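You operate a simulated robot arm through the tools that you are given. There is no shell and no other tool.

You run a simulated two-armed robot. Do the job below in one go: nothing can be reset, and whatever is moved stays where it is left.

Task
Fill the basin to the blue band, wash the dirty orange pad in it, then drain it.
Fine: put the pad back and leave the red lever on CLOSED.

It is judged by the outcome, as a careful person would: the job done as asked, and still so three seconds after it is handed in. It fails if anything else is knocked over, pushed out of place, dropped, spilled or broken.

Robot
Two 6-joint arms with two-finger parallel grippers on one trunk that stands fixed in place. Base frame: the origin is at the foot of the trunk, x ahead of it, y to its left, z up; the work surface is at about z = 0.806. Units: m, rad, N and s.
The left shoulder is at [0.28, 0.185, 1.23], the right one opposite. With the tool pointing down near the work surface each hand reaches from about 0.18 to 0.88 m from the base axis, measured 20 degrees to its own side. Payload 1.57 kg a hand.
Tool frame (each hand has its own): the origin (TCP) lies between the finger pads and is the grasp point; the fingertips stand 0.03 m ahead of it; z points along the fingers, y is the line along which they close. The gripper opens to 0.08 m. The fingers are 0.017 m wide and 0.012 m thick; the gripper's body (0.04 by 0.082 m) begins 0.08 m behind the TCP.
Orientation is that of the tool frame in the base frame, as a unit quaternion [x, y, z, w]. With the fingers straight down and closing along the base's y, the tool's x points along the base's -x, its y along +y and its z along -z.

Tools
- The arms move only by the tool servo_tool. It takes "left_plan", "right_plan" or both (then of equal length, played together; a hand with none holds still); each is a list of rows, each a list of 3 entries, a list of its own where there are three numbers: the shift along the base's x, y, z in cm, then the turn, a rotation vector about the base's x, y, z in degrees, then the opening, from 0 (shut) to 1 (fully open). In form: [[[dx, dy, dz], [rx, ry, rz], grip], ...]. A call has 1 to 20 rows; each row shifts and turns the commanded pose from where the row before left it. A row lasts 0.2 s, in which the tool goes at most 0.05 m and 0.15 rad; a call with a longer step from one row to the next is refused whole, and so is a gripper value outside its range. A pose out of reach is approached as far as the arm can. The call stops where the force on the tool passes 50 N (or 10 N more than at its start, if that is more) or the arm is blocked; 0.2 s more then pass. The fingers move at their own pace (about 0.153 m/s each) and stop on an object; they squeeze with about 40 N. The grip force told is the motor's: it shows also when the fingers shut on nothing. Time passes only in rows, and 0.2 s behind the last, so rows that do not move let the fingers close. It gives the time, the measured TCP pose, the force on the tool (base axes), the opening and the grip force at its end, in the units of the frame above (readings bear some noise), with the torque about the TCP (base axes, N m) and any sound that the robot's microphone picked up, and new pictures: "pictures" is both (left out), scene, wrist or none (wrist: the cameras of the hands that moved).
- Cameras (640 x 400 px; columns grow to the right, rows downward): "scene" is now at [0.2326, 0.0314, 1.6703]; the picture's right is [0.39, -0.92, 0.00], its down [-0.69, -0.29, -0.66] and it looks along [0.61, 0.26, -0.75] (base axes); focal length 322 px, centre (320, 200). "left" rides on the left gripper at [0.072, 0.007, -0.122] in its tool frame; the picture's right is [-0.09, 1.00, 0.00], its down [-0.84, -0.08, -0.54] and it looks along [-0.54, -0.05, 0.84] (tool axes); focal length 238 px, centre (320, 200). "right" rides on the right gripper at [0.072, -0.007, -0.122] in its tool frame; the picture's right is [0.09, 1.00, 0.00], its down [-0.84, 0.08, -0.54] and it looks along [-0.54, 0.05, 0.84] (tool axes); focal length 238 px, centre (320, 200). There is no depth. A picture from a camera that has moved, and an enlarged one, comes with that camera's place and axes in the base frame and with its lens.
- raise_lower(by): slides the trunk up (or, below 0, down) by that many m; the arms and the scene camera ride with it, the base frame stays. It gives what a move gives, with no picture.
- head_to(pan, tilt): turns the head with the scene camera to pan (to the left, within 1.501 rad either way) and tilt (down, from -0.506 to 1.204), counted from straight ahead of the robot. It gives what a move gives, and a new picture of the scene camera.
- close_up(camera, box): a new picture of the part [left, top, right, bottom] of that camera's present view, enlarged. The clock stands still meanwhile.
- hand_in(): hands the job in; it is judged then, once.

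Places have to be worked out from the pictures, the camera data and where the tool is seen. Open the grippers and draw the arms clear of the work before you hand the job in, unless the task says otherwise.

The tools are called after "Request:" as name(argument=value, ...) on one line, values as JSON. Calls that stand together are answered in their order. servo_tool: Moves the arms, as the interface text tells. Its arguments: {"type":"object","properties":{"left_plan":{"type":"array"},"right_plan":{"type":"array"},"pictures":{"type":"string","enum":["both","scene","wrist","none"]}},"required":[]} The other tools are called the same way: raise_lower (by) slides the trunk up or down; head_to (pan, tilt) turns the head that bears the scene camera; close_up (camera, box) takes an enlarged picture of a part of a camera's view; hand_in () hands the job in.

At the start:

```text
clock: 0.0
left_tcp_pos: [0.4991, 0.3485, 1.3885]
left_ee_rot: [0.0, 1.0, 0.0, 0.0]
left_ft_force: [0.4, -0.1, -0.2]
left_moment: [0.03, -0.01, -0.01]
left_opening: 0.0797
left_grasp_force: 0.2
right_tcp_pos: [0.5459, -0.0215, 1.4191]
right_ee_rot: [0.0, 1.0, 0.001, -0.001]
right_ft_force: [-0.1, 0.6, 0.3]
right_moment: [-0.03, -0.02, 0.02]
right_opening: 0.0799
right_grasp_force: 0.1
trunk travel left (down, up): [-0.925, 0.065]
head pan, tilt: [0.398, 0.85]
```

scene: 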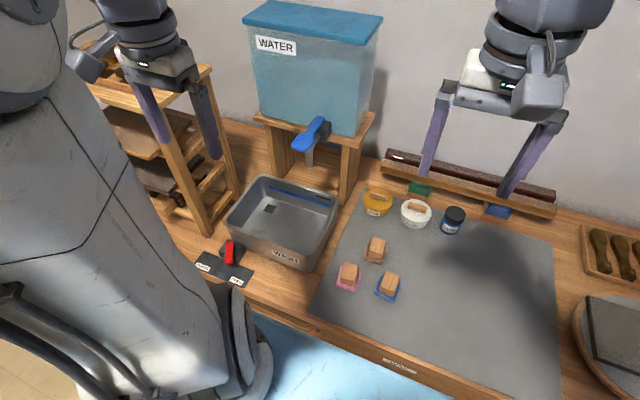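
right: 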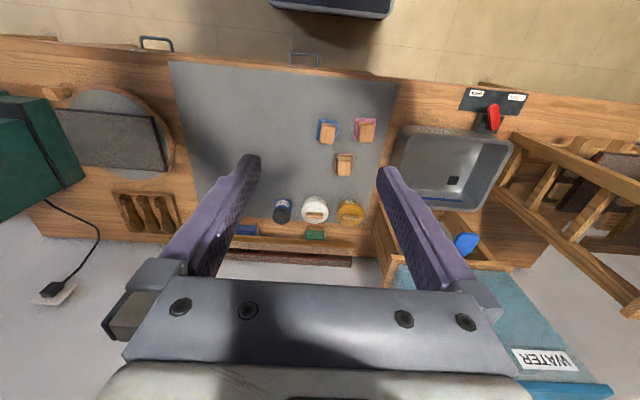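
left: 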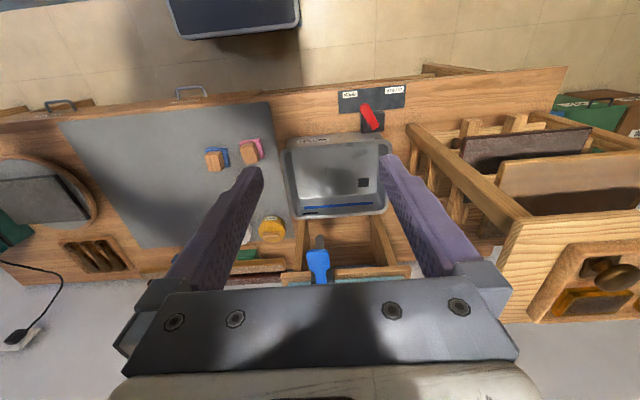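

I'll look closer at the key items first: the lever, basin, tap and pads.

Request:
close_up(camera="scene", box=[180, 160, 360, 290])

Request:
close_up(camera="scene", box=[320, 170, 480, 310])

Request:
close_up(camera="scene", box=[230, 80, 400, 200])

Request:
close_up(camera="left", box=[270, 70, 430, 230])

Request:
close_up(camera="right", box=[270, 100, 410, 240])

```text
3.08 times, centred on (270, 225) of scene
camera zoom: at [0.2326, 0.0314, 1.6703], right [0.39, -0.92, 0.0], down [-0.69, -0.29, -0.66], along [0.61, 0.26, -0.75], focal length 991 px, centre (474, 123)
```

zoom: 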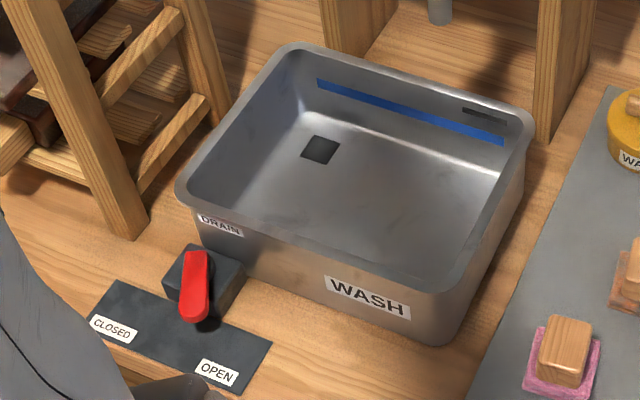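

```text
2.86 times, centred on (400, 240) of scene
camera zoom: at [0.2326, 0.0314, 1.6703], right [0.39, -0.92, 0.0], down [-0.69, -0.29, -0.66], along [0.61, 0.26, -0.75], focal length 921 px, centre (91, 86)
```

zoom: 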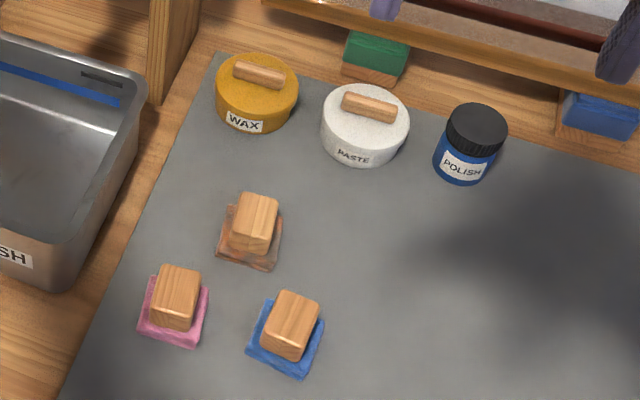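

```text
3.33 times, centred on (315, 140) of scene
camera zoom: at [0.2326, 0.0314, 1.6703], right [0.39, -0.92, 0.0], down [-0.69, -0.29, -0.66], along [0.61, 0.26, -0.75], focal length 1074 px, centre (337, 400)
```

zoom: 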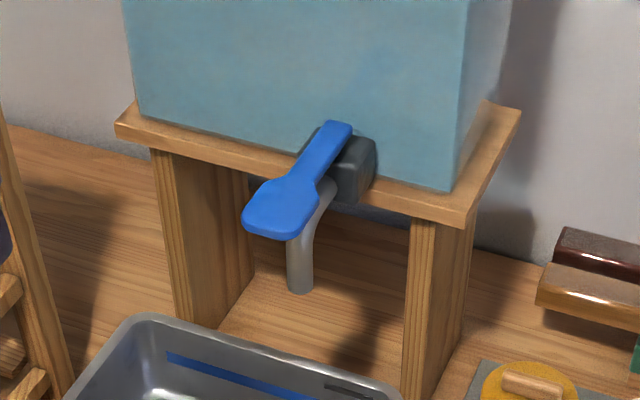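

```text
2.50 times, centred on (350, 150) of left
camera zoom: at [0.4278, 0.357, 1.5124], right [0.09, 1.0, 0.0], down [0.84, -0.08, 0.54], along [0.54, -0.05, -0.84], focal length 596 px, centre (245, 325)
```

zoom: 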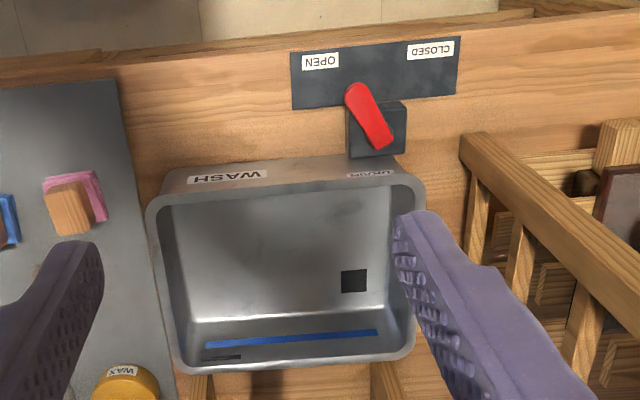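

```text
2.86 times, centred on (340, 170) of right
camera zoom: at [0.4743, -0.0283, 1.5399], right [-0.09, 1.0, 0.0], down [0.84, 0.08, 0.54], along [0.54, 0.05, -0.84], focal length 681 px, centre (263, 286)
```

zoom: 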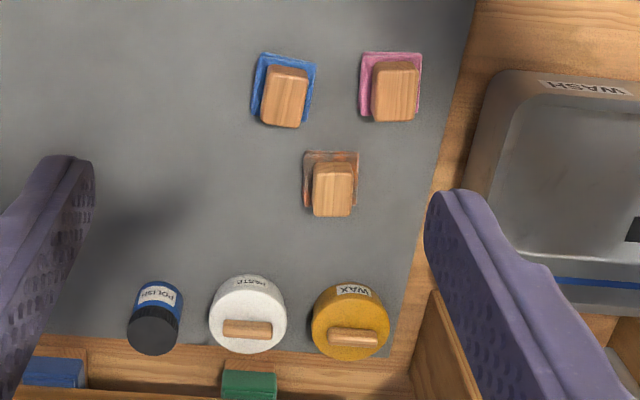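

The lever seems to sit at OPEN, near (0.575,0.46,0.86), with its pivot at about (0.617,0.483). The basin spans x 0.665–0.88 and y 0.24–0.52. The tap paddle is around (0.80,0.316,1.16). I'll look at the tap from the wrist cameras to see how it moves.

Request:
close_up(camera="left", box=[260, 190, 380, 300])

Request:
close_up(camera="right", box=[400, 190, 540, 300])

Request:
close_up(camera="scene", box=[190, 220, 270, 290])

Request:
close_up(camera="right", box=[320, 140, 370, 190])

```text
3.64 times, centred on (320, 245) of left
camera zoom: at [0.4278, 0.357, 1.5124], right [0.09, 1.0, 0.0], down [0.84, -0.08, 0.54], along [0.54, -0.05, -0.84], focal length 867 px, centre (320, 36)
```

zoom: 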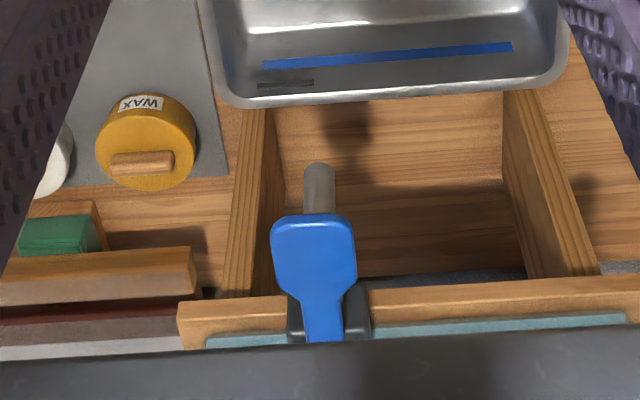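

```text
3.64 times, centred on (470, 245) of right
camera zoom: at [0.4743, -0.0283, 1.5399], right [-0.09, 1.0, 0.0], down [0.84, 0.08, 0.54], along [0.54, 0.05, -0.84], focal length 867 px, centre (-226, 36)
```

zoom: 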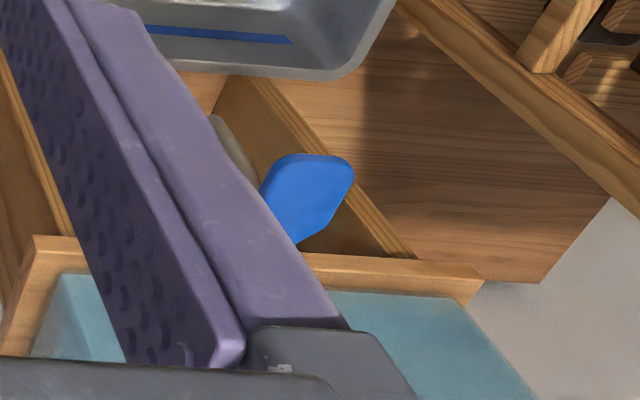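

```text
5.71 times, centred on (230, 255) of scene
camera zoom: at [0.2326, 0.0314, 1.6703], right [0.39, -0.92, 0.0], down [-0.69, -0.29, -0.66], along [0.61, 0.26, -0.75], focal length 1841 px, centre (834, -114)
```

zoom: 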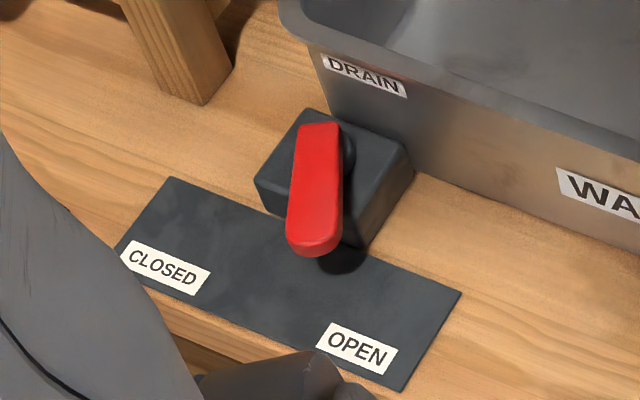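

```text
8.00 times, centred on (345, 165) of right
camera zoom: at [0.4743, -0.0283, 1.5399], right [-0.09, 1.0, 0.0], down [0.84, 0.08, 0.54], along [0.54, 0.05, -0.84], focal length 1907 px, centre (120, 480)
```

zoom: 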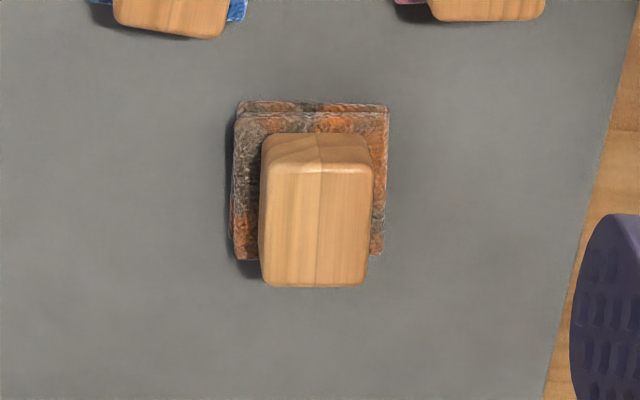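

The tap lever looks like a flat paddle on a grey block, pointing along -x. The red lever sits about 30° towards OPEN. I'll bring the left hand over the red lever to see it better.

Request:
servo_tool(left_plan=[[[0.3, 1.2, -3.5], [0, 0, 0], 0.7], [[0.3, 1.2, -3.5], [0, 0, 0], 0.7], [[0.3, 1.2, -3.5], [0, 0, 0], 0.7], [[0.3, 1.2, -3.5], [0, 0, 0], 0.7], [[0.3, 1.2, -3.5], [0, 0, 0], 0.7], [[0.3, 1.2, -3.5], [0, 0, 0], 0.7], [[0.3, 1.2, -3.5], [0, 0, 0], 0.7], [[0.3, 1.2, -3.5], [0, 0, 0], 0.7]], pictures="both")

```text
clock: 1.8
left_tcp_pos: [0.5186, 0.4481, 1.109]
left_ee_rot: [0.0, 1.0, -0.001, 0.0]
left_ft_force: [-0.3, -0.2, -0.8]
left_moment: [0.0, 0.0, 0.01]
left_opening: 0.0559
left_grasp_force: 0.1
right_tcp_pos: [0.5465, -0.0203, 1.4188]
right_ee_rot: [0.0, 1.0, -0.001, 0.0]
right_ft_force: [0.5, -0.3, 0.3]
right_moment: [0.0, 0.02, 0.0]
right_opening: 0.0799
right_grasp_force: 0.1
trunk travel left (down, up): [-0.925, 0.065]
head pan, tilt: [0.398, 0.85]
camera scene: at [0.2327, 0.0315, 1.6703], right [0.39, -0.92, 0.0], down [-0.69, -0.29, -0.66], along [0.61, 0.26, -0.75], focal length 322 px, centre (320, 200)
camera left: at [0.4479, 0.4559, 1.2316], right [0.09, 1.0, 0.0], down [0.84, -0.08, 0.54], along [0.54, -0.05, -0.84], focal length 238 px, centre (320, 200)
```

scene: 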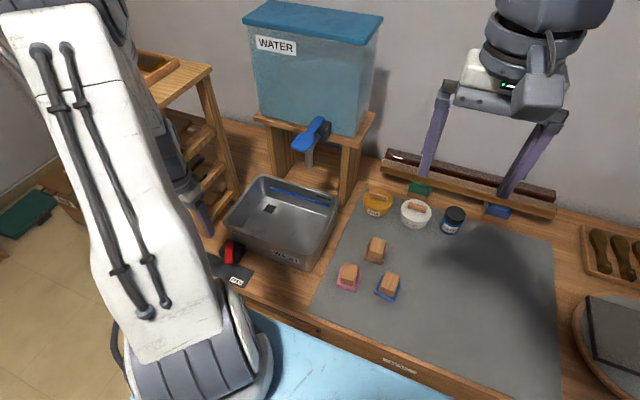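
left: 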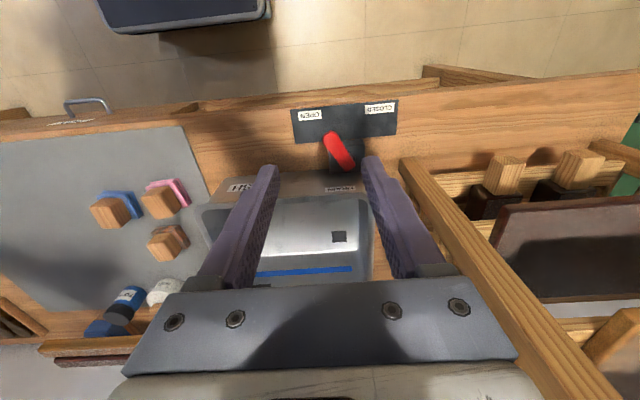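

Lever again comes out at about tip (0.568,0.46), pivot (0.617,0.488). I'll enlarge it to judge its height and its angle.

Request:
close_up(camera="left", box=[280, 90, 410, 190])

Request:
close_up(camera="left", box=[80, 160, 230, 270])

```text
4.00 times, centred on (345, 140) of left
camera zoom: at [0.4479, 0.4559, 1.2316], right [0.09, 1.0, 0.0], down [0.84, -0.08, 0.54], along [0.54, -0.05, -0.84], focal length 953 px, centre (220, 440)
```

zoom: 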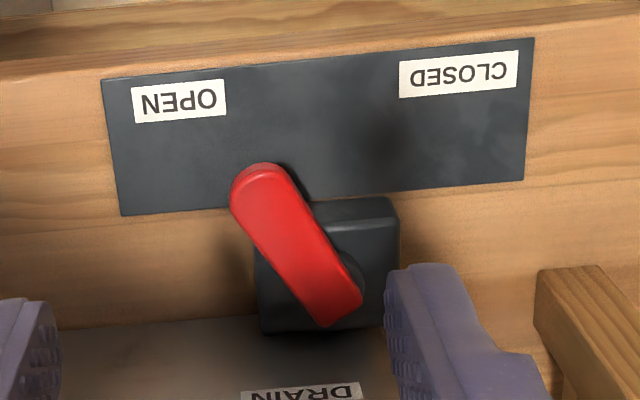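

```text
3.64 times, centred on (155, 215) of left
camera zoom: at [0.4479, 0.4559, 1.2316], right [0.09, 1.0, 0.0], down [0.84, -0.08, 0.54], along [0.54, -0.05, -0.84], focal length 867 px, centre (920, 146)
```

zoom: 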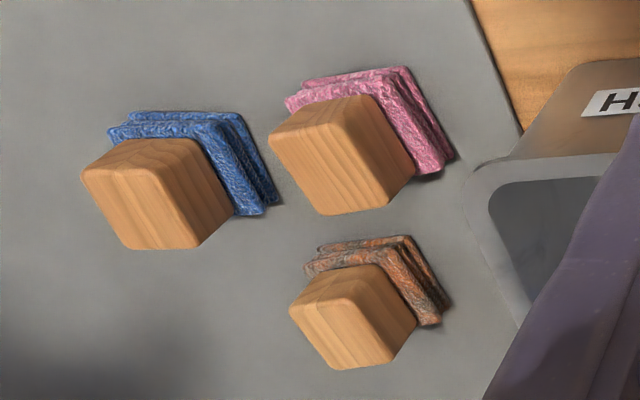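

Triangulated: the lever's top sits at z≈0.855 and its tip centre at (0.57,0.459). I'll straddle it with the fingers just in front of its block.

Request:
servo_tool(left_plan=[[[2.6, 0.7, -3], [0, 0, 0], 0.7], [[2.7, 0.7, -4], [0, 0, 0], 0.7], [[0, 0, -4], [0, 0, 0], 0.7], [[0, 0, -4], [0, 0, 0], 0.7], [[0, 0, -3], [0, 0, 0], 0.7], [[0, 0, -2], [0, 0, 0], 0.7]], pictures="both")

```text
clock: 3.2
left_tcp_pos: [0.5756, 0.4556, 0.9093]
left_ee_rot: [0.0, 1.0, 0.0, 0.0]
left_ft_force: [0.6, 0.1, -1.0]
left_moment: [0.02, 0.04, 0.03]
left_opening: 0.0561
left_grasp_force: 0.1
right_tcp_pos: [0.5465, -0.0212, 1.4183]
right_ee_rot: [0.0, 1.0, 0.0, 0.0]
right_ft_force: [0.7, 0.4, 0.0]
right_moment: [-0.02, -0.03, 0.01]
right_opening: 0.0803
right_grasp_force: 0.2
trunk travel left (down, up): [-0.925, 0.065]
head pan, tilt: [0.398, 0.85]
camera scene: at [0.2327, 0.0314, 1.6703], right [0.39, -0.92, 0.0], down [-0.69, -0.29, -0.66], along [0.61, 0.26, -0.75], focal length 322 px, centre (320, 200)
camera left: at [0.5046, 0.4636, 1.0318], right [0.09, 1.0, 0.0], down [0.84, -0.08, 0.54], along [0.54, -0.05, -0.84], focal length 238 px, centre (320, 200)
```

scene: 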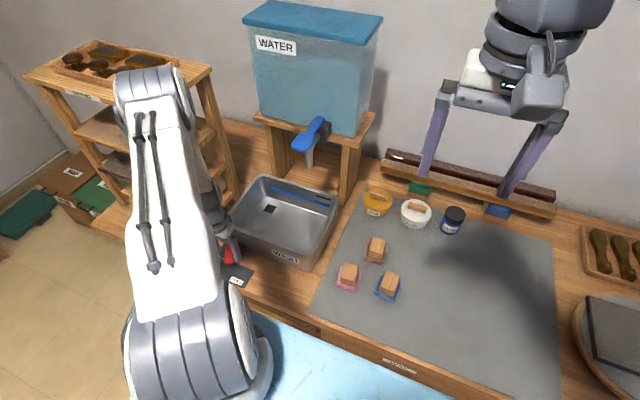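
left: 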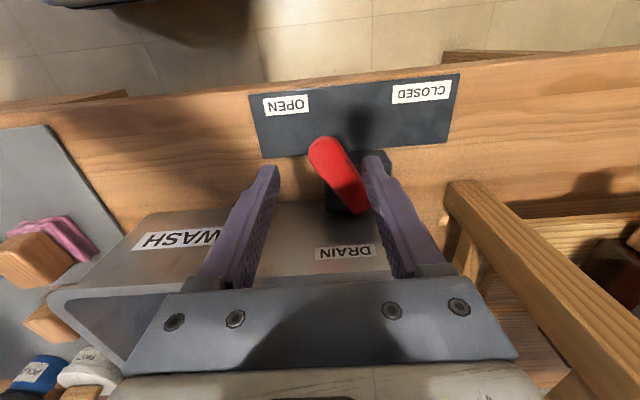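

The fingers straddle the lever. I'll back off 0.6 cm from the block and lower to lever height, then push gently toward CLOSED.

Request:
servo_tool(left_plan=[[[-0.6, 0.3, -1.5], [0, 0, 0], 0.7], [[0, 0, -1.5], [0, 0, 0], 0.7], [[0, 0, -1.0], [0, 0, 0], 0.7], [[0, 0, 0], [0, 0, 0], 0.7]], pictures="both")

```text
clock: 4.2
left_tcp_pos: [0.5691, 0.4599, 0.8679]
left_ee_rot: [0.0, 1.0, 0.0, 0.0]
left_ft_force: [-1.0, 0.0, 0.2]
left_moment: [0.01, -0.04, -0.01]
left_opening: 0.0559
left_grasp_force: 0.0
right_tcp_pos: [0.5473, -0.0217, 1.4182]
right_ee_rot: [0.0, 1.0, 0.0, 0.0]
right_ft_force: [-0.4, 0.1, 0.0]
right_moment: [-0.01, 0.0, 0.01]
right_opening: 0.08
right_grasp_force: 0.0
trunk travel left (down, up): [-0.925, 0.065]
head pan, tilt: [0.398, 0.85]
camera scene: at [0.2327, 0.0315, 1.6703], right [0.39, -0.92, 0.0], down [-0.69, -0.29, -0.66], along [0.61, 0.26, -0.75], focal length 322 px, centre (320, 200)
camera left: at [0.4979, 0.4687, 0.9908], right [0.09, 1.0, 0.0], down [0.84, -0.08, 0.54], along [0.54, -0.05, -0.84], focal length 238 px, centre (320, 200)
```

scene: 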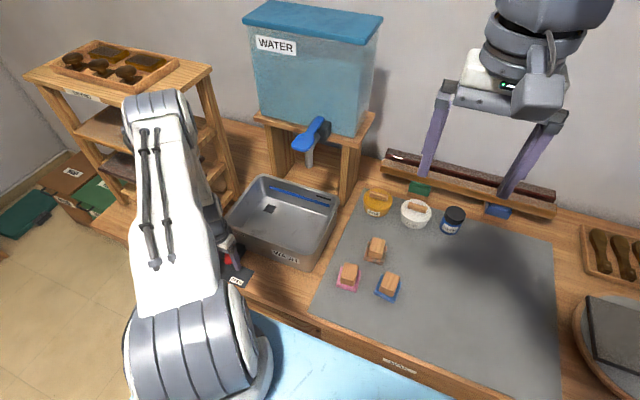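
left: 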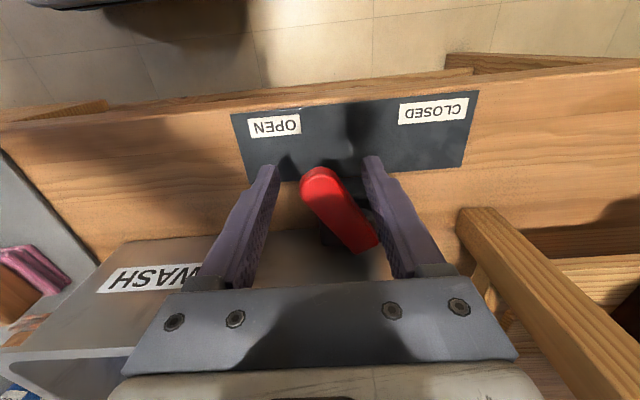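

The lever is between the fingers. Pushing +y now in small steps.

Request:
servo_tool(left_plan=[[[0, 1, 0], [0, 0, 0], 0.7], [[0, 0.8, 0], [0, 0, 0], 0.7], [[0, 0.8, 0], [0, 0, 0], 0.7], [[0, 0.8, 0], [0, 0, 0], 0.7], [[0, 0.8, 0], [0, 0, 0], 0.7], [[0, 0.6, 0], [0, 0, 0], 0.7], [[0, 0, 0], [0, 0, 0], 0.7]], pictures="wrist")

```text
clock: 5.8
left_tcp_pos: [0.572, 0.5111, 0.869]
left_ee_rot: [-0.001, 1.0, -0.001, 0.0]
left_ft_force: [-0.1, -0.6, 0.1]
left_moment: [-0.02, -0.03, 0.0]
left_opening: 0.0564
left_grasp_force: 0.5
right_tcp_pos: [0.5469, -0.0211, 1.4184]
right_ee_rot: [0.0, 1.0, 0.0, 0.0]
right_ft_force: [-0.5, 0.7, -0.2]
right_moment: [-0.01, -0.01, 0.02]
right_opening: 0.0802
right_grasp_force: 0.0
trunk travel left (down, up): [-0.925, 0.065]
head pan, tilt: [0.398, 0.85]
camera left: at [0.4997, 0.5187, 0.9922], right [0.09, 1.0, 0.0], down [0.84, -0.08, 0.54], along [0.54, -0.05, -0.84], focal length 238 px, centre (320, 200)
```

left: 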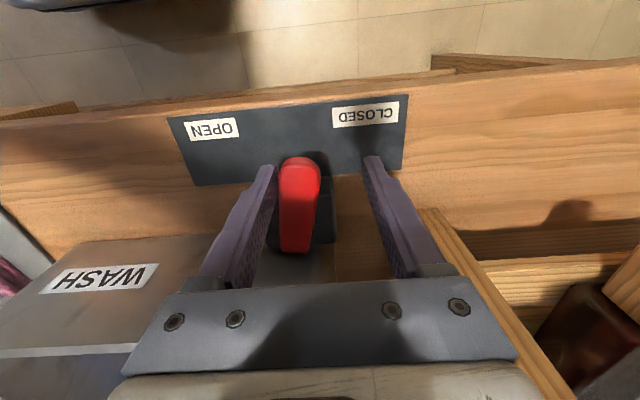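

The lever turns easily and is now near the middle. I'll keep pushing until it reaches its stop.

Request:
servo_tool(left_plan=[[[0, 0.7, 0], [0, 0, 0], 0.7], [[0, 0.7, 0], [0, 0, 0], 0.7], [[0, 0.7, 0], [0, 0, 0], 0.7], [[0, 0.4, 0], [0, 0, 0], 0.7], [[0, 0, 0], [0, 0, 0], 0.7]], pictures="wrist")

```text
clock: 7.0
left_tcp_pos: [0.5698, 0.533, 0.8693]
left_ee_rot: [0.001, 1.0, -0.001, -0.001]
left_ft_force: [-3.9, -14.3, -1.2]
left_moment: [-0.05, 0.2, -0.24]
left_opening: 0.0684
left_grasp_force: 6.9
right_tcp_pos: [0.5467, -0.0206, 1.4184]
right_ee_rot: [0.002, 1.0, 0.0, 0.001]
right_ft_force: [0.4, 0.4, 0.3]
right_moment: [-0.01, 0.03, 0.01]
right_opening: 0.08
right_grasp_force: 0.1
trunk travel left (down, up): [-0.925, 0.065]
head pan, tilt: [0.398, 0.85]
camera left: at [0.4981, 0.5411, 0.9921], right [0.09, 1.0, 0.0], down [0.84, -0.08, 0.54], along [0.54, -0.05, -0.84], focal length 238 px, centre (320, 200)
```

left: 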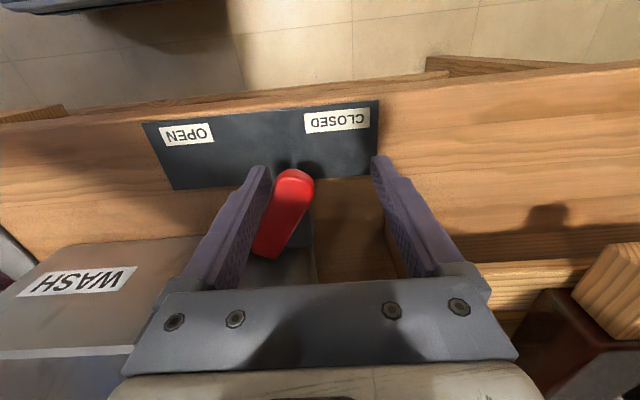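

It has hit the stop with about 14 N of resistance, so it is fully CLOSED. I'll back off, lift and check.

Request:
servo_tool(left_plan=[[[0, -1.5, 0], [0, 0, 0], 0.7], [[0, 0, 2], [0, 0, 0], 0.7], [[0, 0, 4], [0, 0, 0], 0.7], [[0, -1, 4.5], [0, 0, 0], 0.7], [[0, -1, 4.5], [0, 0, 0], 0.7], [[0, -1, 4.5], [0, 0, 0], 0.7], [[0, -1, 4.5], [0, 0, 0], 0.7]], pictures="both")

Request:
close_up(camera="left", box=[240, 80, 440, 220])

```text
clock: 8.6
left_tcp_pos: [0.5689, 0.482, 1.1071]
left_ee_rot: [0.0, 1.0, 0.0, 0.0]
left_ft_force: [-0.3, -0.3, 0.5]
left_moment: [0.01, -0.03, -0.03]
left_opening: 0.0561
left_grasp_force: 0.1
right_tcp_pos: [0.5466, -0.0208, 1.4184]
right_ee_rot: [0.0, 1.0, 0.0, 0.0]
right_ft_force: [-0.5, -0.7, -0.6]
right_moment: [0.0, 0.01, -0.02]
right_opening: 0.08
right_grasp_force: 0.0
trunk travel left (down, up): [-0.925, 0.065]
head pan, tilt: [0.398, 0.85]
camera scene: at [0.2326, 0.0313, 1.6703], right [0.39, -0.92, 0.0], down [-0.69, -0.29, -0.66], along [0.61, 0.26, -0.75], focal length 322 px, centre (320, 200)
camera left: at [0.4971, 0.4897, 1.2302], right [0.09, 1.0, 0.0], down [0.84, -0.08, 0.54], along [0.54, -0.05, -0.84], focal length 238 px, centre (320, 200)
```

scene: 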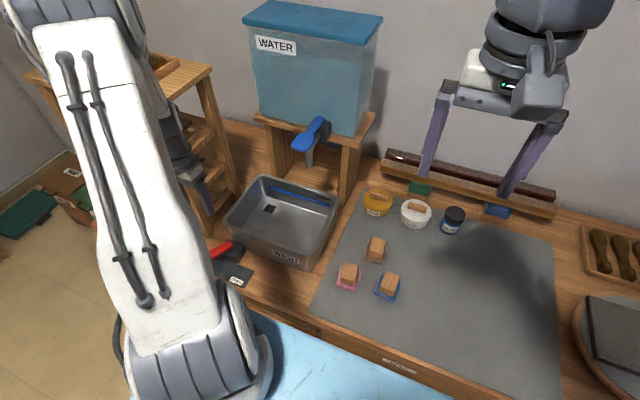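
left: 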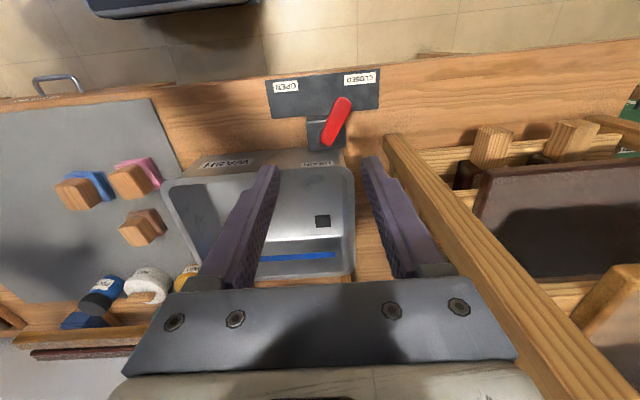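

```text
2.86 times, centred on (340, 150) of left
camera zoom: at [0.4971, 0.4897, 1.2302], right [0.09, 1.0, 0.0], down [0.84, -0.08, 0.54], along [0.54, -0.05, -0.84], focal length 681 px, centre (263, 343)
```

zoom: 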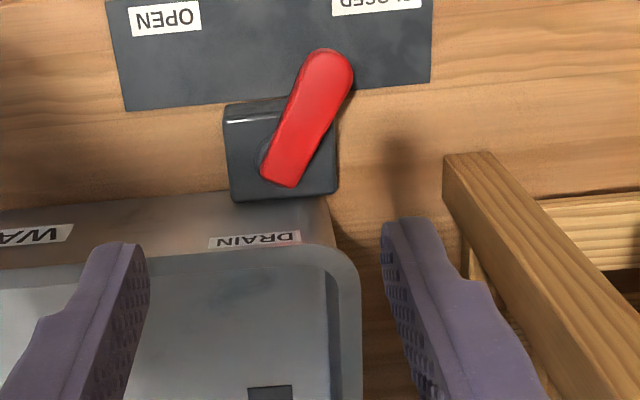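

CLOSED is confirmed. Next I'll rise and approach the tap for a closer look at its lever.

Request:
servo_tool(left_plan=[[[0, -1, 4], [0, 0, 0], 0.7], [[0, -2, 4], [0, 0, 0], 0.7], [[0, -3, 4], [0, 0, 0], 0.7], [[2.5, -3, 3], [0, 0, 0], 0.5], [[3.5, -3, 0], [0, 0, 0], 0.3], [[3.5, -3, 0], [0, 0, 0], 0.0], [[3, -1.5, 0], [0, 0, 0], 0.0]], pictures="both")

Request:
close_up(camera="left", box=[220, 120, 420, 260])

Request:
close_up(camera="scene", box=[230, 80, 400, 200])

```text
clock: 10.2
left_tcp_pos: [0.6955, 0.3179, 1.2639]
left_ee_rot: [0.0, 1.0, 0.0, 0.0]
left_ft_force: [-0.4, 0.0, -1.1]
left_moment: [-0.01, 0.0, -0.01]
left_opening: 0.0
left_grasp_force: 20.9
right_tcp_pos: [0.5471, -0.0201, 1.418]
right_ee_rot: [0.0, 1.0, 0.0, 0.0]
right_ft_force: [0.4, 0.2, 1.0]
right_moment: [0.01, -0.04, 0.0]
right_opening: 0.08
right_grasp_force: 0.0
trunk travel left (down, up): [-0.925, 0.065]
head pan, tilt: [0.398, 0.85]
camera scene: at [0.2326, 0.0312, 1.6703], right [0.39, -0.92, 0.0], down [-0.69, -0.29, -0.66], along [0.61, 0.26, -0.75], focal length 322 px, centre (320, 200)
camera left: at [0.6228, 0.3254, 1.386], right [0.09, 1.0, 0.0], down [0.84, -0.08, 0.54], along [0.54, -0.05, -0.84], focal length 238 px, centre (320, 200)
```

scene: 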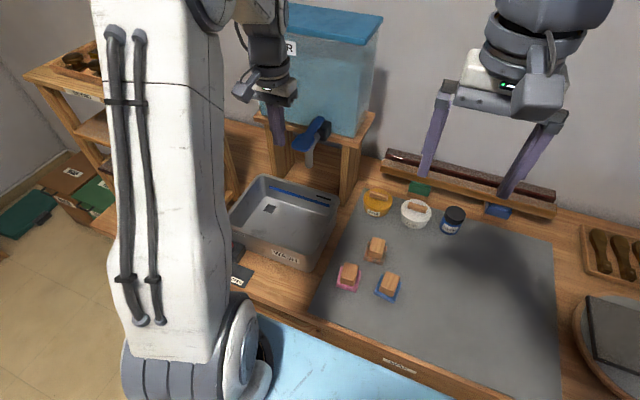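
left: 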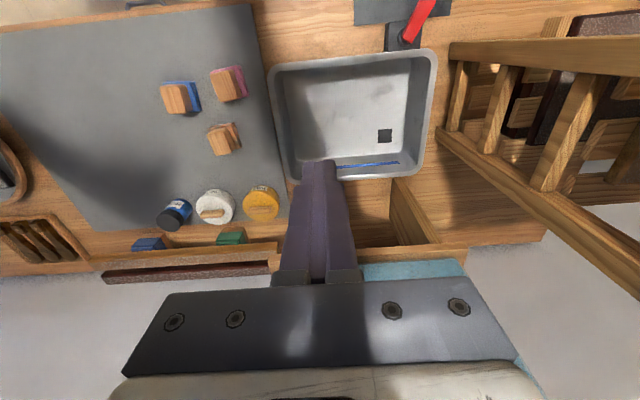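

```text
2.86 times, centred on (320, 190) of left
camera zoom: at [0.6228, 0.3254, 1.386], right [0.09, 1.0, 0.0], down [0.84, -0.08, 0.54], along [0.54, -0.05, -0.84], focal length 681 px, centre (320, 229)
```

zoom: 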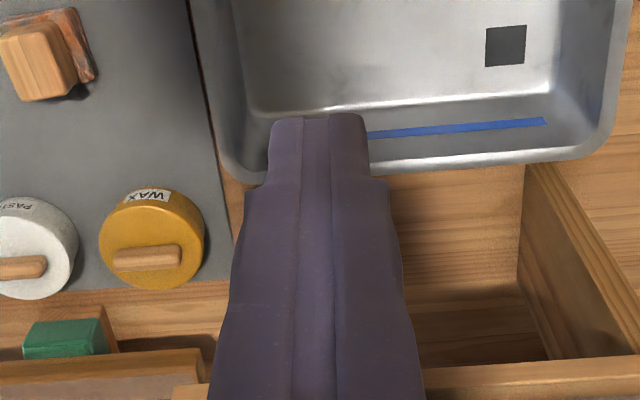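

```text
3.33 times, centred on (315, 140) of scene
camera zoom: at [0.2326, 0.0312, 1.6703], right [0.39, -0.92, 0.0], down [-0.69, -0.29, -0.66], along [0.61, 0.26, -0.75], focal length 1074 px, centre (337, 400)
```

zoom: 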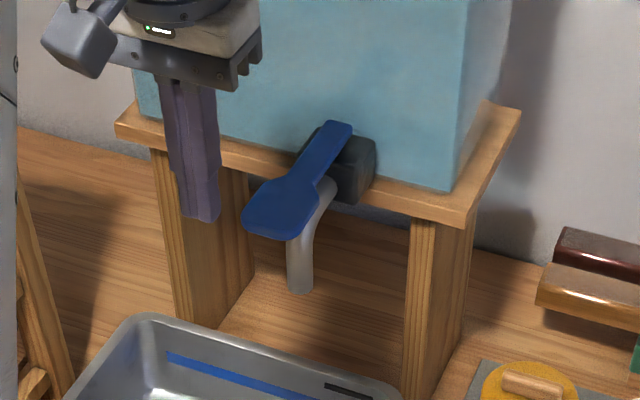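

Triangulating, the paddle is horizontal at z≈1.157, running from x≈0.78 to 0.92 at y≈0.32, with the spout beneath it. That looks like a press-down tap. I'll bring the closed fingers just above the paddle's end.

Request:
servo_tool(left_plan=[[[2.5, 0.1, 0], [0, 0, 0], 0.0], [[2.5, 0.1, 0], [0, 0, 0], 0.0], [[2.5, 0.1, 0], [0, 0, 0], 0.0], [[2.5, 0.1, 0], [0, 0, 0], 0.0], [[0, 0, -2.5], [0, 0, 0], 0.0], [[0, 0, -1.5], [0, 0, 0], 0.0], [[0, 0, 0], [0, 0, 0], 0.0]], pictures="both")

Request:
close_up(camera="scene", box=[210, 60, 400, 280])

```text
clock: 11.8
left_tcp_pos: [0.7961, 0.3201, 1.2182]
left_ee_rot: [0.001, 1.0, 0.0, 0.0]
left_ft_force: [0.4, -0.4, 1.2]
left_moment: [-0.01, 0.02, 0.01]
left_opening: 0.0
left_grasp_force: 21.3
right_tcp_pos: [0.5479, -0.0215, 1.4175]
right_ee_rot: [0.0, 1.0, 0.0, 0.0]
right_ft_force: [-0.2, 0.0, 0.2]
right_moment: [-0.02, 0.0, 0.0]
right_opening: 0.08
right_grasp_force: 0.0
trunk travel left (down, up): [-0.925, 0.065]
head pan, tilt: [0.398, 0.85]
camera scene: at [0.2327, 0.0313, 1.6703], right [0.39, -0.92, 0.0], down [-0.69, -0.29, -0.66], along [0.61, 0.26, -0.75], focal length 322 px, centre (320, 200)
camera left: at [0.7238, 0.3281, 1.3409], right [0.09, 1.0, 0.0], down [0.84, -0.08, 0.54], along [0.54, -0.05, -0.84], focal length 238 px, centre (320, 200)
```

scene: 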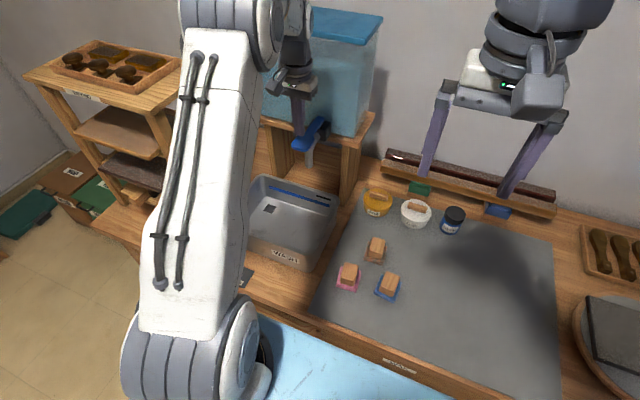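
left: 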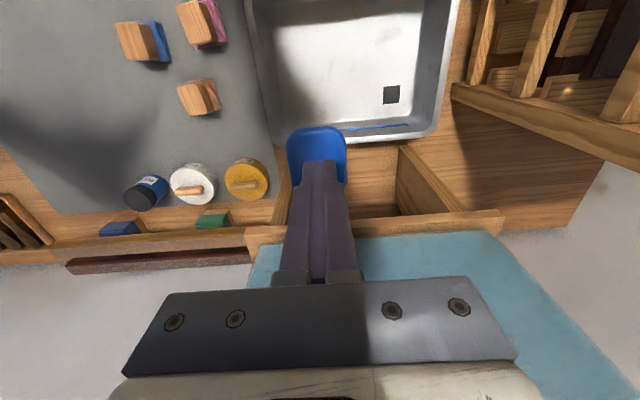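

```text
1.82 times, centred on (305, 170) of scene
camera zoom: at [0.2327, 0.0313, 1.6703], right [0.39, -0.92, 0.0], down [-0.69, -0.29, -0.66], along [0.61, 0.26, -0.75], focal length 586 px, centre (347, 254)
```

zoom: 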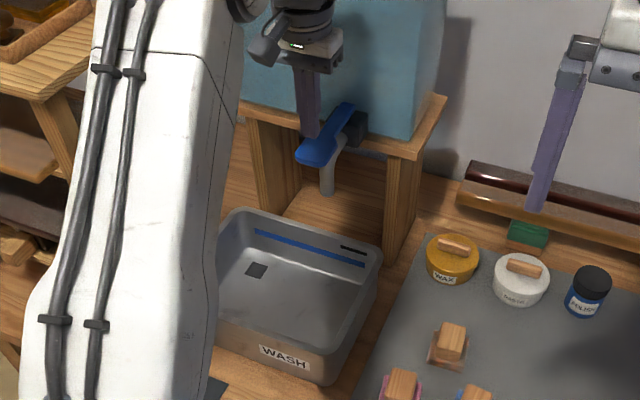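

The fingertips are right over the paddle's end and the basin stays visible. I'll press down in small steps.

Request:
servo_tool(left_plan=[[[0, 0, -1.0], [0, 0, 0], 0.0], [[0, 0, -1.0], [0, 0, 0], 0.0], [[0, 0, -0.5], [0, 0, 0], 0.0], [[0, 0, -0.5], [0, 0, 0], 0.0], [[0, 0, -0.5], [0, 0, 0], 0.0]], pictures="both")

Request:
close_up(camera="scene", box=[210, 80, 400, 280])

```text
clock: 13.0
left_tcp_pos: [0.795, 0.3193, 1.185]
left_ee_rot: [0.001, 1.0, 0.0, 0.0]
left_ft_force: [-0.4, 1.0, 1.6]
left_moment: [0.0, 0.01, 0.06]
left_opening: 0.0
left_grasp_force: 21.3
right_tcp_pos: [0.5457, -0.0198, 1.4185]
right_ee_rot: [0.0, 1.0, 0.0, 0.0]
right_ft_force: [0.2, 0.5, -0.9]
right_moment: [0.0, 0.0, 0.03]
right_opening: 0.0797
right_grasp_force: 0.0
trunk travel left (down, up): [-0.925, 0.065]
head pan, tilt: [0.398, 0.85]
camera scene: at [0.2325, 0.0314, 1.6704], right [0.39, -0.92, 0.0], down [-0.69, -0.29, -0.66], along [0.61, 0.26, -0.75], focal length 322 px, centre (320, 200)
camera left: at [0.7236, 0.3269, 1.3078], right [0.09, 1.0, 0.0], down [0.84, -0.08, 0.54], along [0.54, -0.05, -0.84], focal length 238 px, centre (320, 200)
```

scene: 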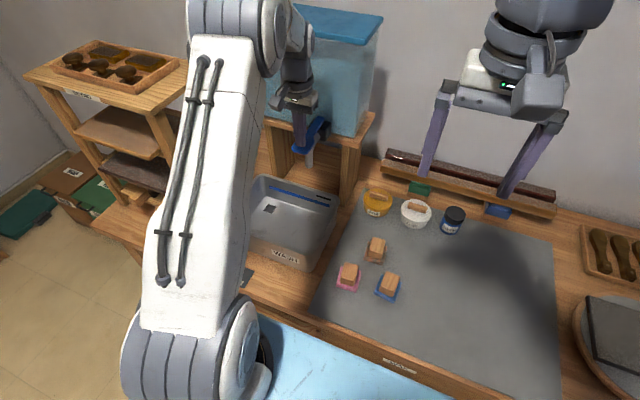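
left: 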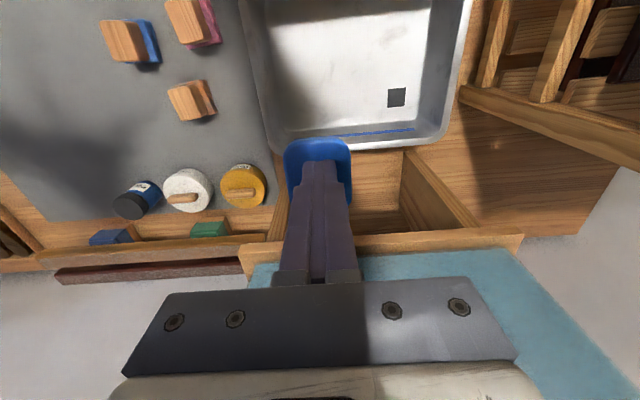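

```text
2.00 times, centred on (305, 180) of scene
camera zoom: at [0.2325, 0.0314, 1.6704], right [0.39, -0.92, 0.0], down [-0.69, -0.29, -0.66], along [0.61, 0.26, -0.75], focal length 644 px, centre (350, 240)
```

zoom: 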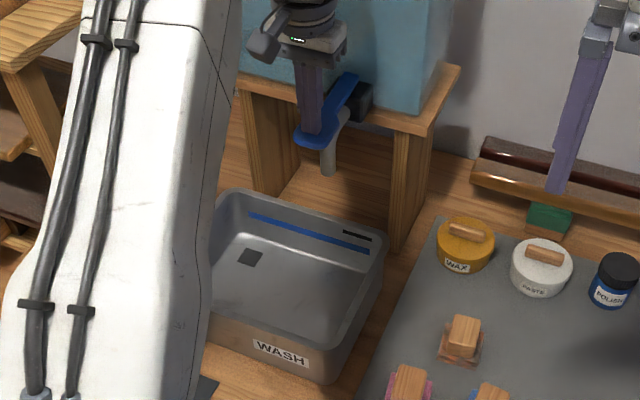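

The fingertips are about to touch the paddle (z≈1.155). I'll press further, watching force and sound.

Request:
servo_tool(left_plan=[[[0, 0, -0.5], [0, 0, 0], 0.0], [[0, 0, -0.5], [0, 0, 0], 0.0]], pictures="scene")

Request:
close_up(camera="scene", box=[210, 80, 400, 280])

```text
clock: 13.6
left_tcp_pos: [0.7951, 0.3173, 1.1742]
left_ee_rot: [0.0, 1.0, 0.0, 0.001]
left_ft_force: [0.6, -0.7, 0.7]
left_moment: [-0.04, -0.07, 0.01]
left_opening: 0.0002
left_grasp_force: 21.6
right_tcp_pos: [0.547, -0.0216, 1.4173]
right_ee_rot: [-0.001, 1.0, 0.0, 0.001]
right_ft_force: [0.1, -0.1, 0.0]
right_moment: [0.01, -0.05, 0.04]
right_opening: 0.0801
right_grasp_force: 0.1
trunk travel left (down, up): [-0.925, 0.065]
head pan, tilt: [0.398, 0.85]
camera scene: at [0.2326, 0.0312, 1.6703], right [0.39, -0.92, 0.0], down [-0.69, -0.29, -0.66], along [0.61, 0.26, -0.75], focal length 322 px, centre (320, 200)
```

scene: 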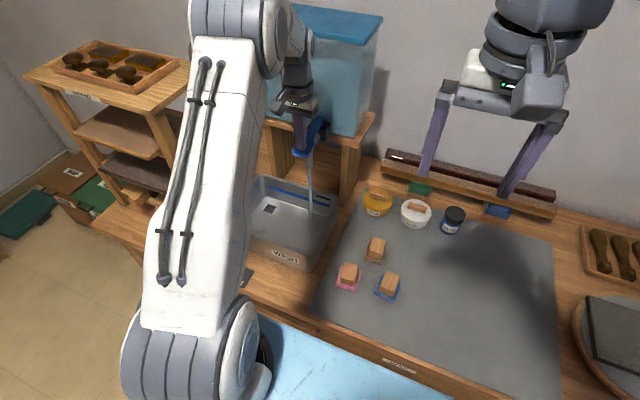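

```text
2.00 times, centred on (305, 180) of scene
camera zoom: at [0.2326, 0.0312, 1.6703], right [0.39, -0.92, 0.0], down [-0.69, -0.29, -0.66], along [0.61, 0.26, -0.75], focal length 644 px, centre (350, 240)
```

zoom: 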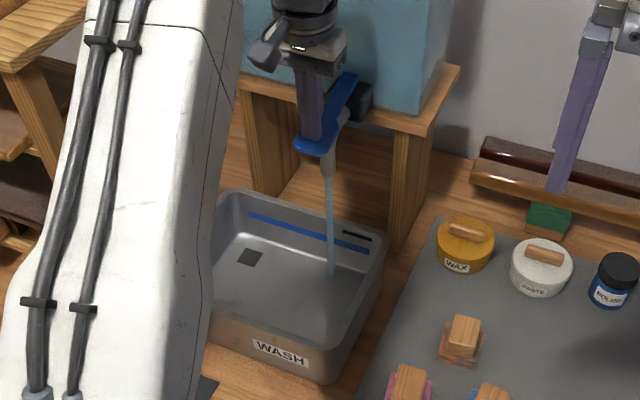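

Water is flowing into the basin. I'll hold here and see how fast the level rises.

Request:
servo_tool(left_plan=[[[0, 0, -0.3], [0, 0, 0], 0.0], [[0, 0, 0], [0, 0, 0], 0.0], [[0, 0, 0], [0, 0, 0], 0.0], [[0, 0, 0], [0, 0, 0], 0.0], [[0, 0, 0], [0, 0, 0], 0.0], [[0, 0, 0], [0, 0, 0], 0.0], [[0, 0, 0], [0, 0, 0], 0.0], [[0, 0, 0], [0, 0, 0], 0.0], [[0, 0, 0], [0, 0, 0], 0.0], [[0, 0, 0], [0, 0, 0], 0.0]], pictures="none")

Request:
close_up(camera="scene", box=[230, 120, 370, 280])

```text
clock: 15.8
left_tcp_pos: [0.7939, 0.3186, 1.1727]
left_ee_rot: [0.0, 1.0, 0.0, 0.001]
left_ft_force: [1.4, -1.8, 12.4]
left_moment: [-0.07, -0.17, -0.01]
left_opening: 0.0
left_grasp_force: 21.4
right_tcp_pos: [0.5457, -0.0215, 1.4184]
right_ee_rot: [0.0, 1.0, 0.0, -0.001]
right_ft_force: [-0.4, 0.4, -0.5]
right_moment: [-0.02, 0.0, 0.0]
right_opening: 0.0801
right_grasp_force: 0.1
trunk travel left (down, up): [-0.925, 0.065]
head pan, tilt: [0.398, 0.85]
```

```text
2.50 times, centred on (300, 200) of scene
camera zoom: at [0.2321, 0.0309, 1.6704], right [0.39, -0.92, 0.0], down [-0.69, -0.29, -0.66], along [0.61, 0.26, -0.75], focal length 806 px, centre (370, 200)
```

zoom: 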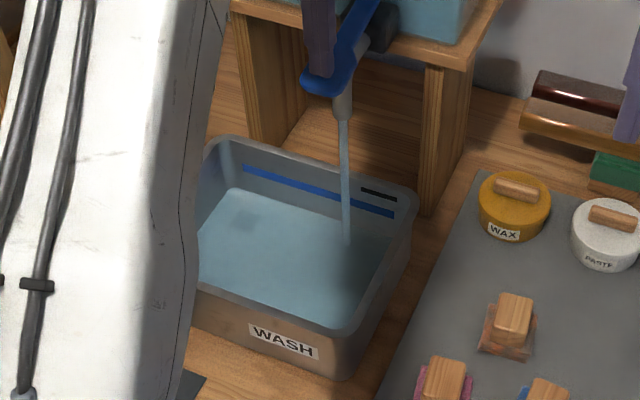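

Flow is steady at the lever's stop (12 N). I'll zoom in to gauge the water line against the band.

Request:
close_up(camera="scene", box=[245, 170, 345, 240])

```text
5.71 times, centred on (295, 205) of scene
camera zoom: at [0.2321, 0.0309, 1.6704], right [0.39, -0.92, 0.0], down [-0.69, -0.29, -0.66], along [0.61, 0.26, -0.75], focal length 1841 px, centre (463, 171)
```

zoom: 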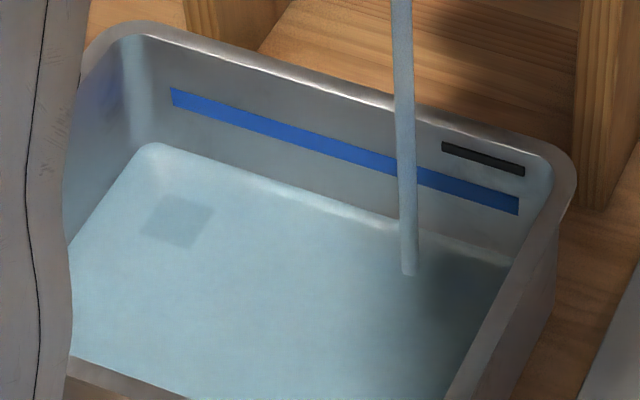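

The level has risen only slightly off the floor, with about 50 px of zoom to go. I'll hold for 4 s more.

Request:
servo_tool(left_plan=[[[0, 0, 0], [0, 0, 0], 0.0], [[0, 0, 0], [0, 0, 0], 0.0], [[0, 0, 0], [0, 0, 0], 0.0], [[0, 0, 0], [0, 0, 0], 0.0], [[0, 0, 0], [0, 0, 0], 0.0], [[0, 0, 0], [0, 0, 0], 0.0], [[0, 0, 0], [0, 0, 0], 0.0], [[0, 0, 0], [0, 0, 0], 0.0], [[0, 0, 0], [0, 0, 0], 0.0], [[0, 0, 0], [0, 0, 0], 0.0], [[0, 0, 0], [0, 0, 0], 0.0], [[0, 0, 0], [0, 0, 0], 0.0], [[0, 0, 0], [0, 0, 0], 0.0], [[0, 0, 0], [0, 0, 0], 0.0], [[0, 0, 0], [0, 0, 0], 0.0], [[0, 0, 0], [0, 0, 0], 0.0], [[0, 0, 0], [0, 0, 0], 0.0], [[0, 0, 0], [0, 0, 0], 0.0]], pictures="none")

Request:
close_up(camera="scene", box=[245, 170, 345, 240])

```text
clock: 19.6
left_tcp_pos: [0.7946, 0.3188, 1.1719]
left_ee_rot: [0.0, 1.0, 0.0, 0.0]
left_ft_force: [2.1, -0.6, 14.2]
left_moment: [0.04, -0.16, 0.04]
left_opening: 0.0003
left_grasp_force: 21.0
right_tcp_pos: [0.5456, -0.0216, 1.4186]
right_ee_rot: [0.0, 1.0, 0.0, 0.001]
right_ft_force: [-0.5, -0.4, 0.2]
right_moment: [0.01, -0.04, 0.01]
right_opening: 0.0798
right_grasp_force: 0.0
trunk travel left (down, up): [-0.925, 0.065]
head pan, tilt: [0.398, 0.85]
```

```text
5.71 times, centred on (295, 205) of scene
camera zoom: at [0.2321, 0.031, 1.6704], right [0.39, -0.92, 0.0], down [-0.69, -0.29, -0.66], along [0.61, 0.26, -0.75], focal length 1841 px, centre (463, 171)
```

zoom: 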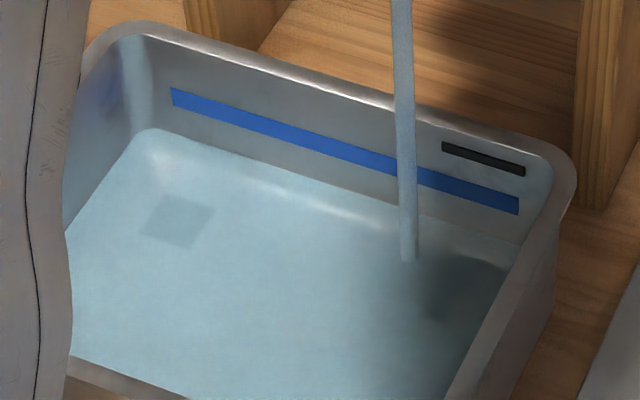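

The water line climbs about 3.6 px/s and is about 28 px below the band's lower edge. I'll hold about 6 s more.

Request:
servo_tool(left_plan=[[[0, 0, 0], [0, 0, 0], 0.0], [[0, 0, 0], [0, 0, 0], 0.0], [[0, 0, 0], [0, 0, 0], 0.0], [[0, 0, 0], [0, 0, 0], 0.0], [[0, 0, 0], [0, 0, 0], 0.0], [[0, 0, 0], [0, 0, 0], 0.0], [[0, 0, 0], [0, 0, 0], 0.0], [[0, 0, 0], [0, 0, 0], 0.0], [[0, 0, 0], [0, 0, 0], 0.0], [[0, 0, 0], [0, 0, 0], 0.0], [[0, 0, 0], [0, 0, 0], 0.0], [[0, 0, 0], [0, 0, 0], 0.0], [[0, 0, 0], [0, 0, 0], 0.0], [[0, 0, 0], [0, 0, 0], 0.0], [[0, 0, 0], [0, 0, 0], 0.0], [[0, 0, 0], [0, 0, 0], 0.0], [[0, 0, 0], [0, 0, 0], 0.0], [[0, 0, 0], [0, 0, 0], 0.0], [[0, 0, 0], [0, 0, 0], 0.0], [[0, 0, 0], [0, 0, 0], 0.0]], pictures="none")

Request:
close_up(camera="scene", box=[245, 170, 345, 240])

```text
clock: 23.8
left_tcp_pos: [0.7949, 0.3206, 1.1722]
left_ee_rot: [-0.001, 1.0, 0.0, 0.001]
left_ft_force: [0.5, -0.8, 13.1]
left_moment: [0.03, -0.17, -0.02]
left_opening: 0.0
left_grasp_force: 20.8
right_tcp_pos: [0.5457, -0.0211, 1.4189]
right_ee_rot: [0.0, 1.0, 0.0, 0.0]
right_ft_force: [0.2, -0.2, -0.8]
right_moment: [-0.01, 0.0, -0.03]
right_opening: 0.08
right_grasp_force: 0.0
trunk travel left (down, up): [-0.925, 0.065]
head pan, tilt: [0.398, 0.85]
```

```text
5.71 times, centred on (295, 205) of scene
camera zoom: at [0.232, 0.031, 1.6704], right [0.39, -0.92, 0.0], down [-0.69, -0.29, -0.66], along [0.61, 0.26, -0.75], focal length 1841 px, centre (463, 171)
```

zoom: 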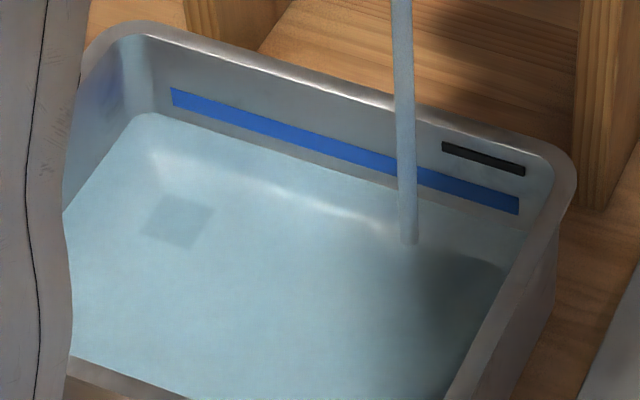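

About 14 px to the band's lower edge and about 23 px to its middle. I'll hold about 3.4 s more.

Request:
servo_tool(left_plan=[[[0, 0, 0], [0, 0, 0], 0.0], [[0, 0, 0], [0, 0, 0], 0.0], [[0, 0, 0], [0, 0, 0], 0.0], [[0, 0, 0], [0, 0, 0], 0.0], [[0, 0, 0], [0, 0, 0], 0.0], [[0, 0, 0], [0, 0, 0], 0.0], [[0, 0, 0], [0, 0, 0], 0.0], [[0, 0, 0], [0, 0, 0], 0.0], [[0, 0, 0], [0, 0, 0], 0.0], [[0, 0, 0], [0, 0, 0], 0.0], [[0, 0, 0], [0, 0, 0], 0.0], [[0, 0, 0], [0, 0, 0], 0.0], [[0, 0, 0], [0, 0, 0], 0.0], [[0, 0, 0], [0, 0, 0], 0.0], [[0, 0, 0], [0, 0, 0], 0.0], [[0, 0, 0], [0, 0, 0], 0.0]], pictures="none")

Request:
close_up(camera="scene", box=[245, 170, 345, 240])

```text
clock: 27.2
left_tcp_pos: [0.795, 0.3187, 1.1731]
left_ee_rot: [0.0, 1.0, 0.0, -0.001]
left_ft_force: [0.0, 0.0, 14.0]
left_moment: [-0.02, -0.14, -0.04]
left_opening: 0.0001
left_grasp_force: 21.8
right_tcp_pos: [0.5468, -0.0214, 1.4184]
right_ee_rot: [0.0, 1.0, 0.0, 0.0]
right_ft_force: [-0.8, -0.6, -0.1]
right_moment: [0.0, 0.01, -0.04]
right_opening: 0.08
right_grasp_force: 0.0
trunk travel left (down, up): [-0.925, 0.065]
head pan, tilt: [0.398, 0.85]
```

```text
5.71 times, centred on (295, 205) of scene
camera zoom: at [0.232, 0.031, 1.6704], right [0.39, -0.92, 0.0], down [-0.69, -0.29, -0.66], along [0.61, 0.26, -0.75], focal length 1841 px, centre (463, 171)
```

zoom: 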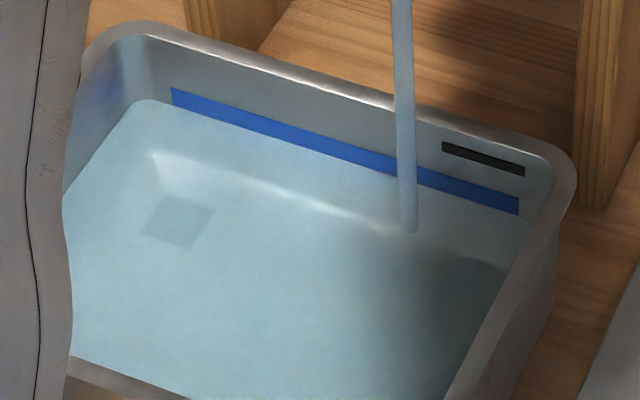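

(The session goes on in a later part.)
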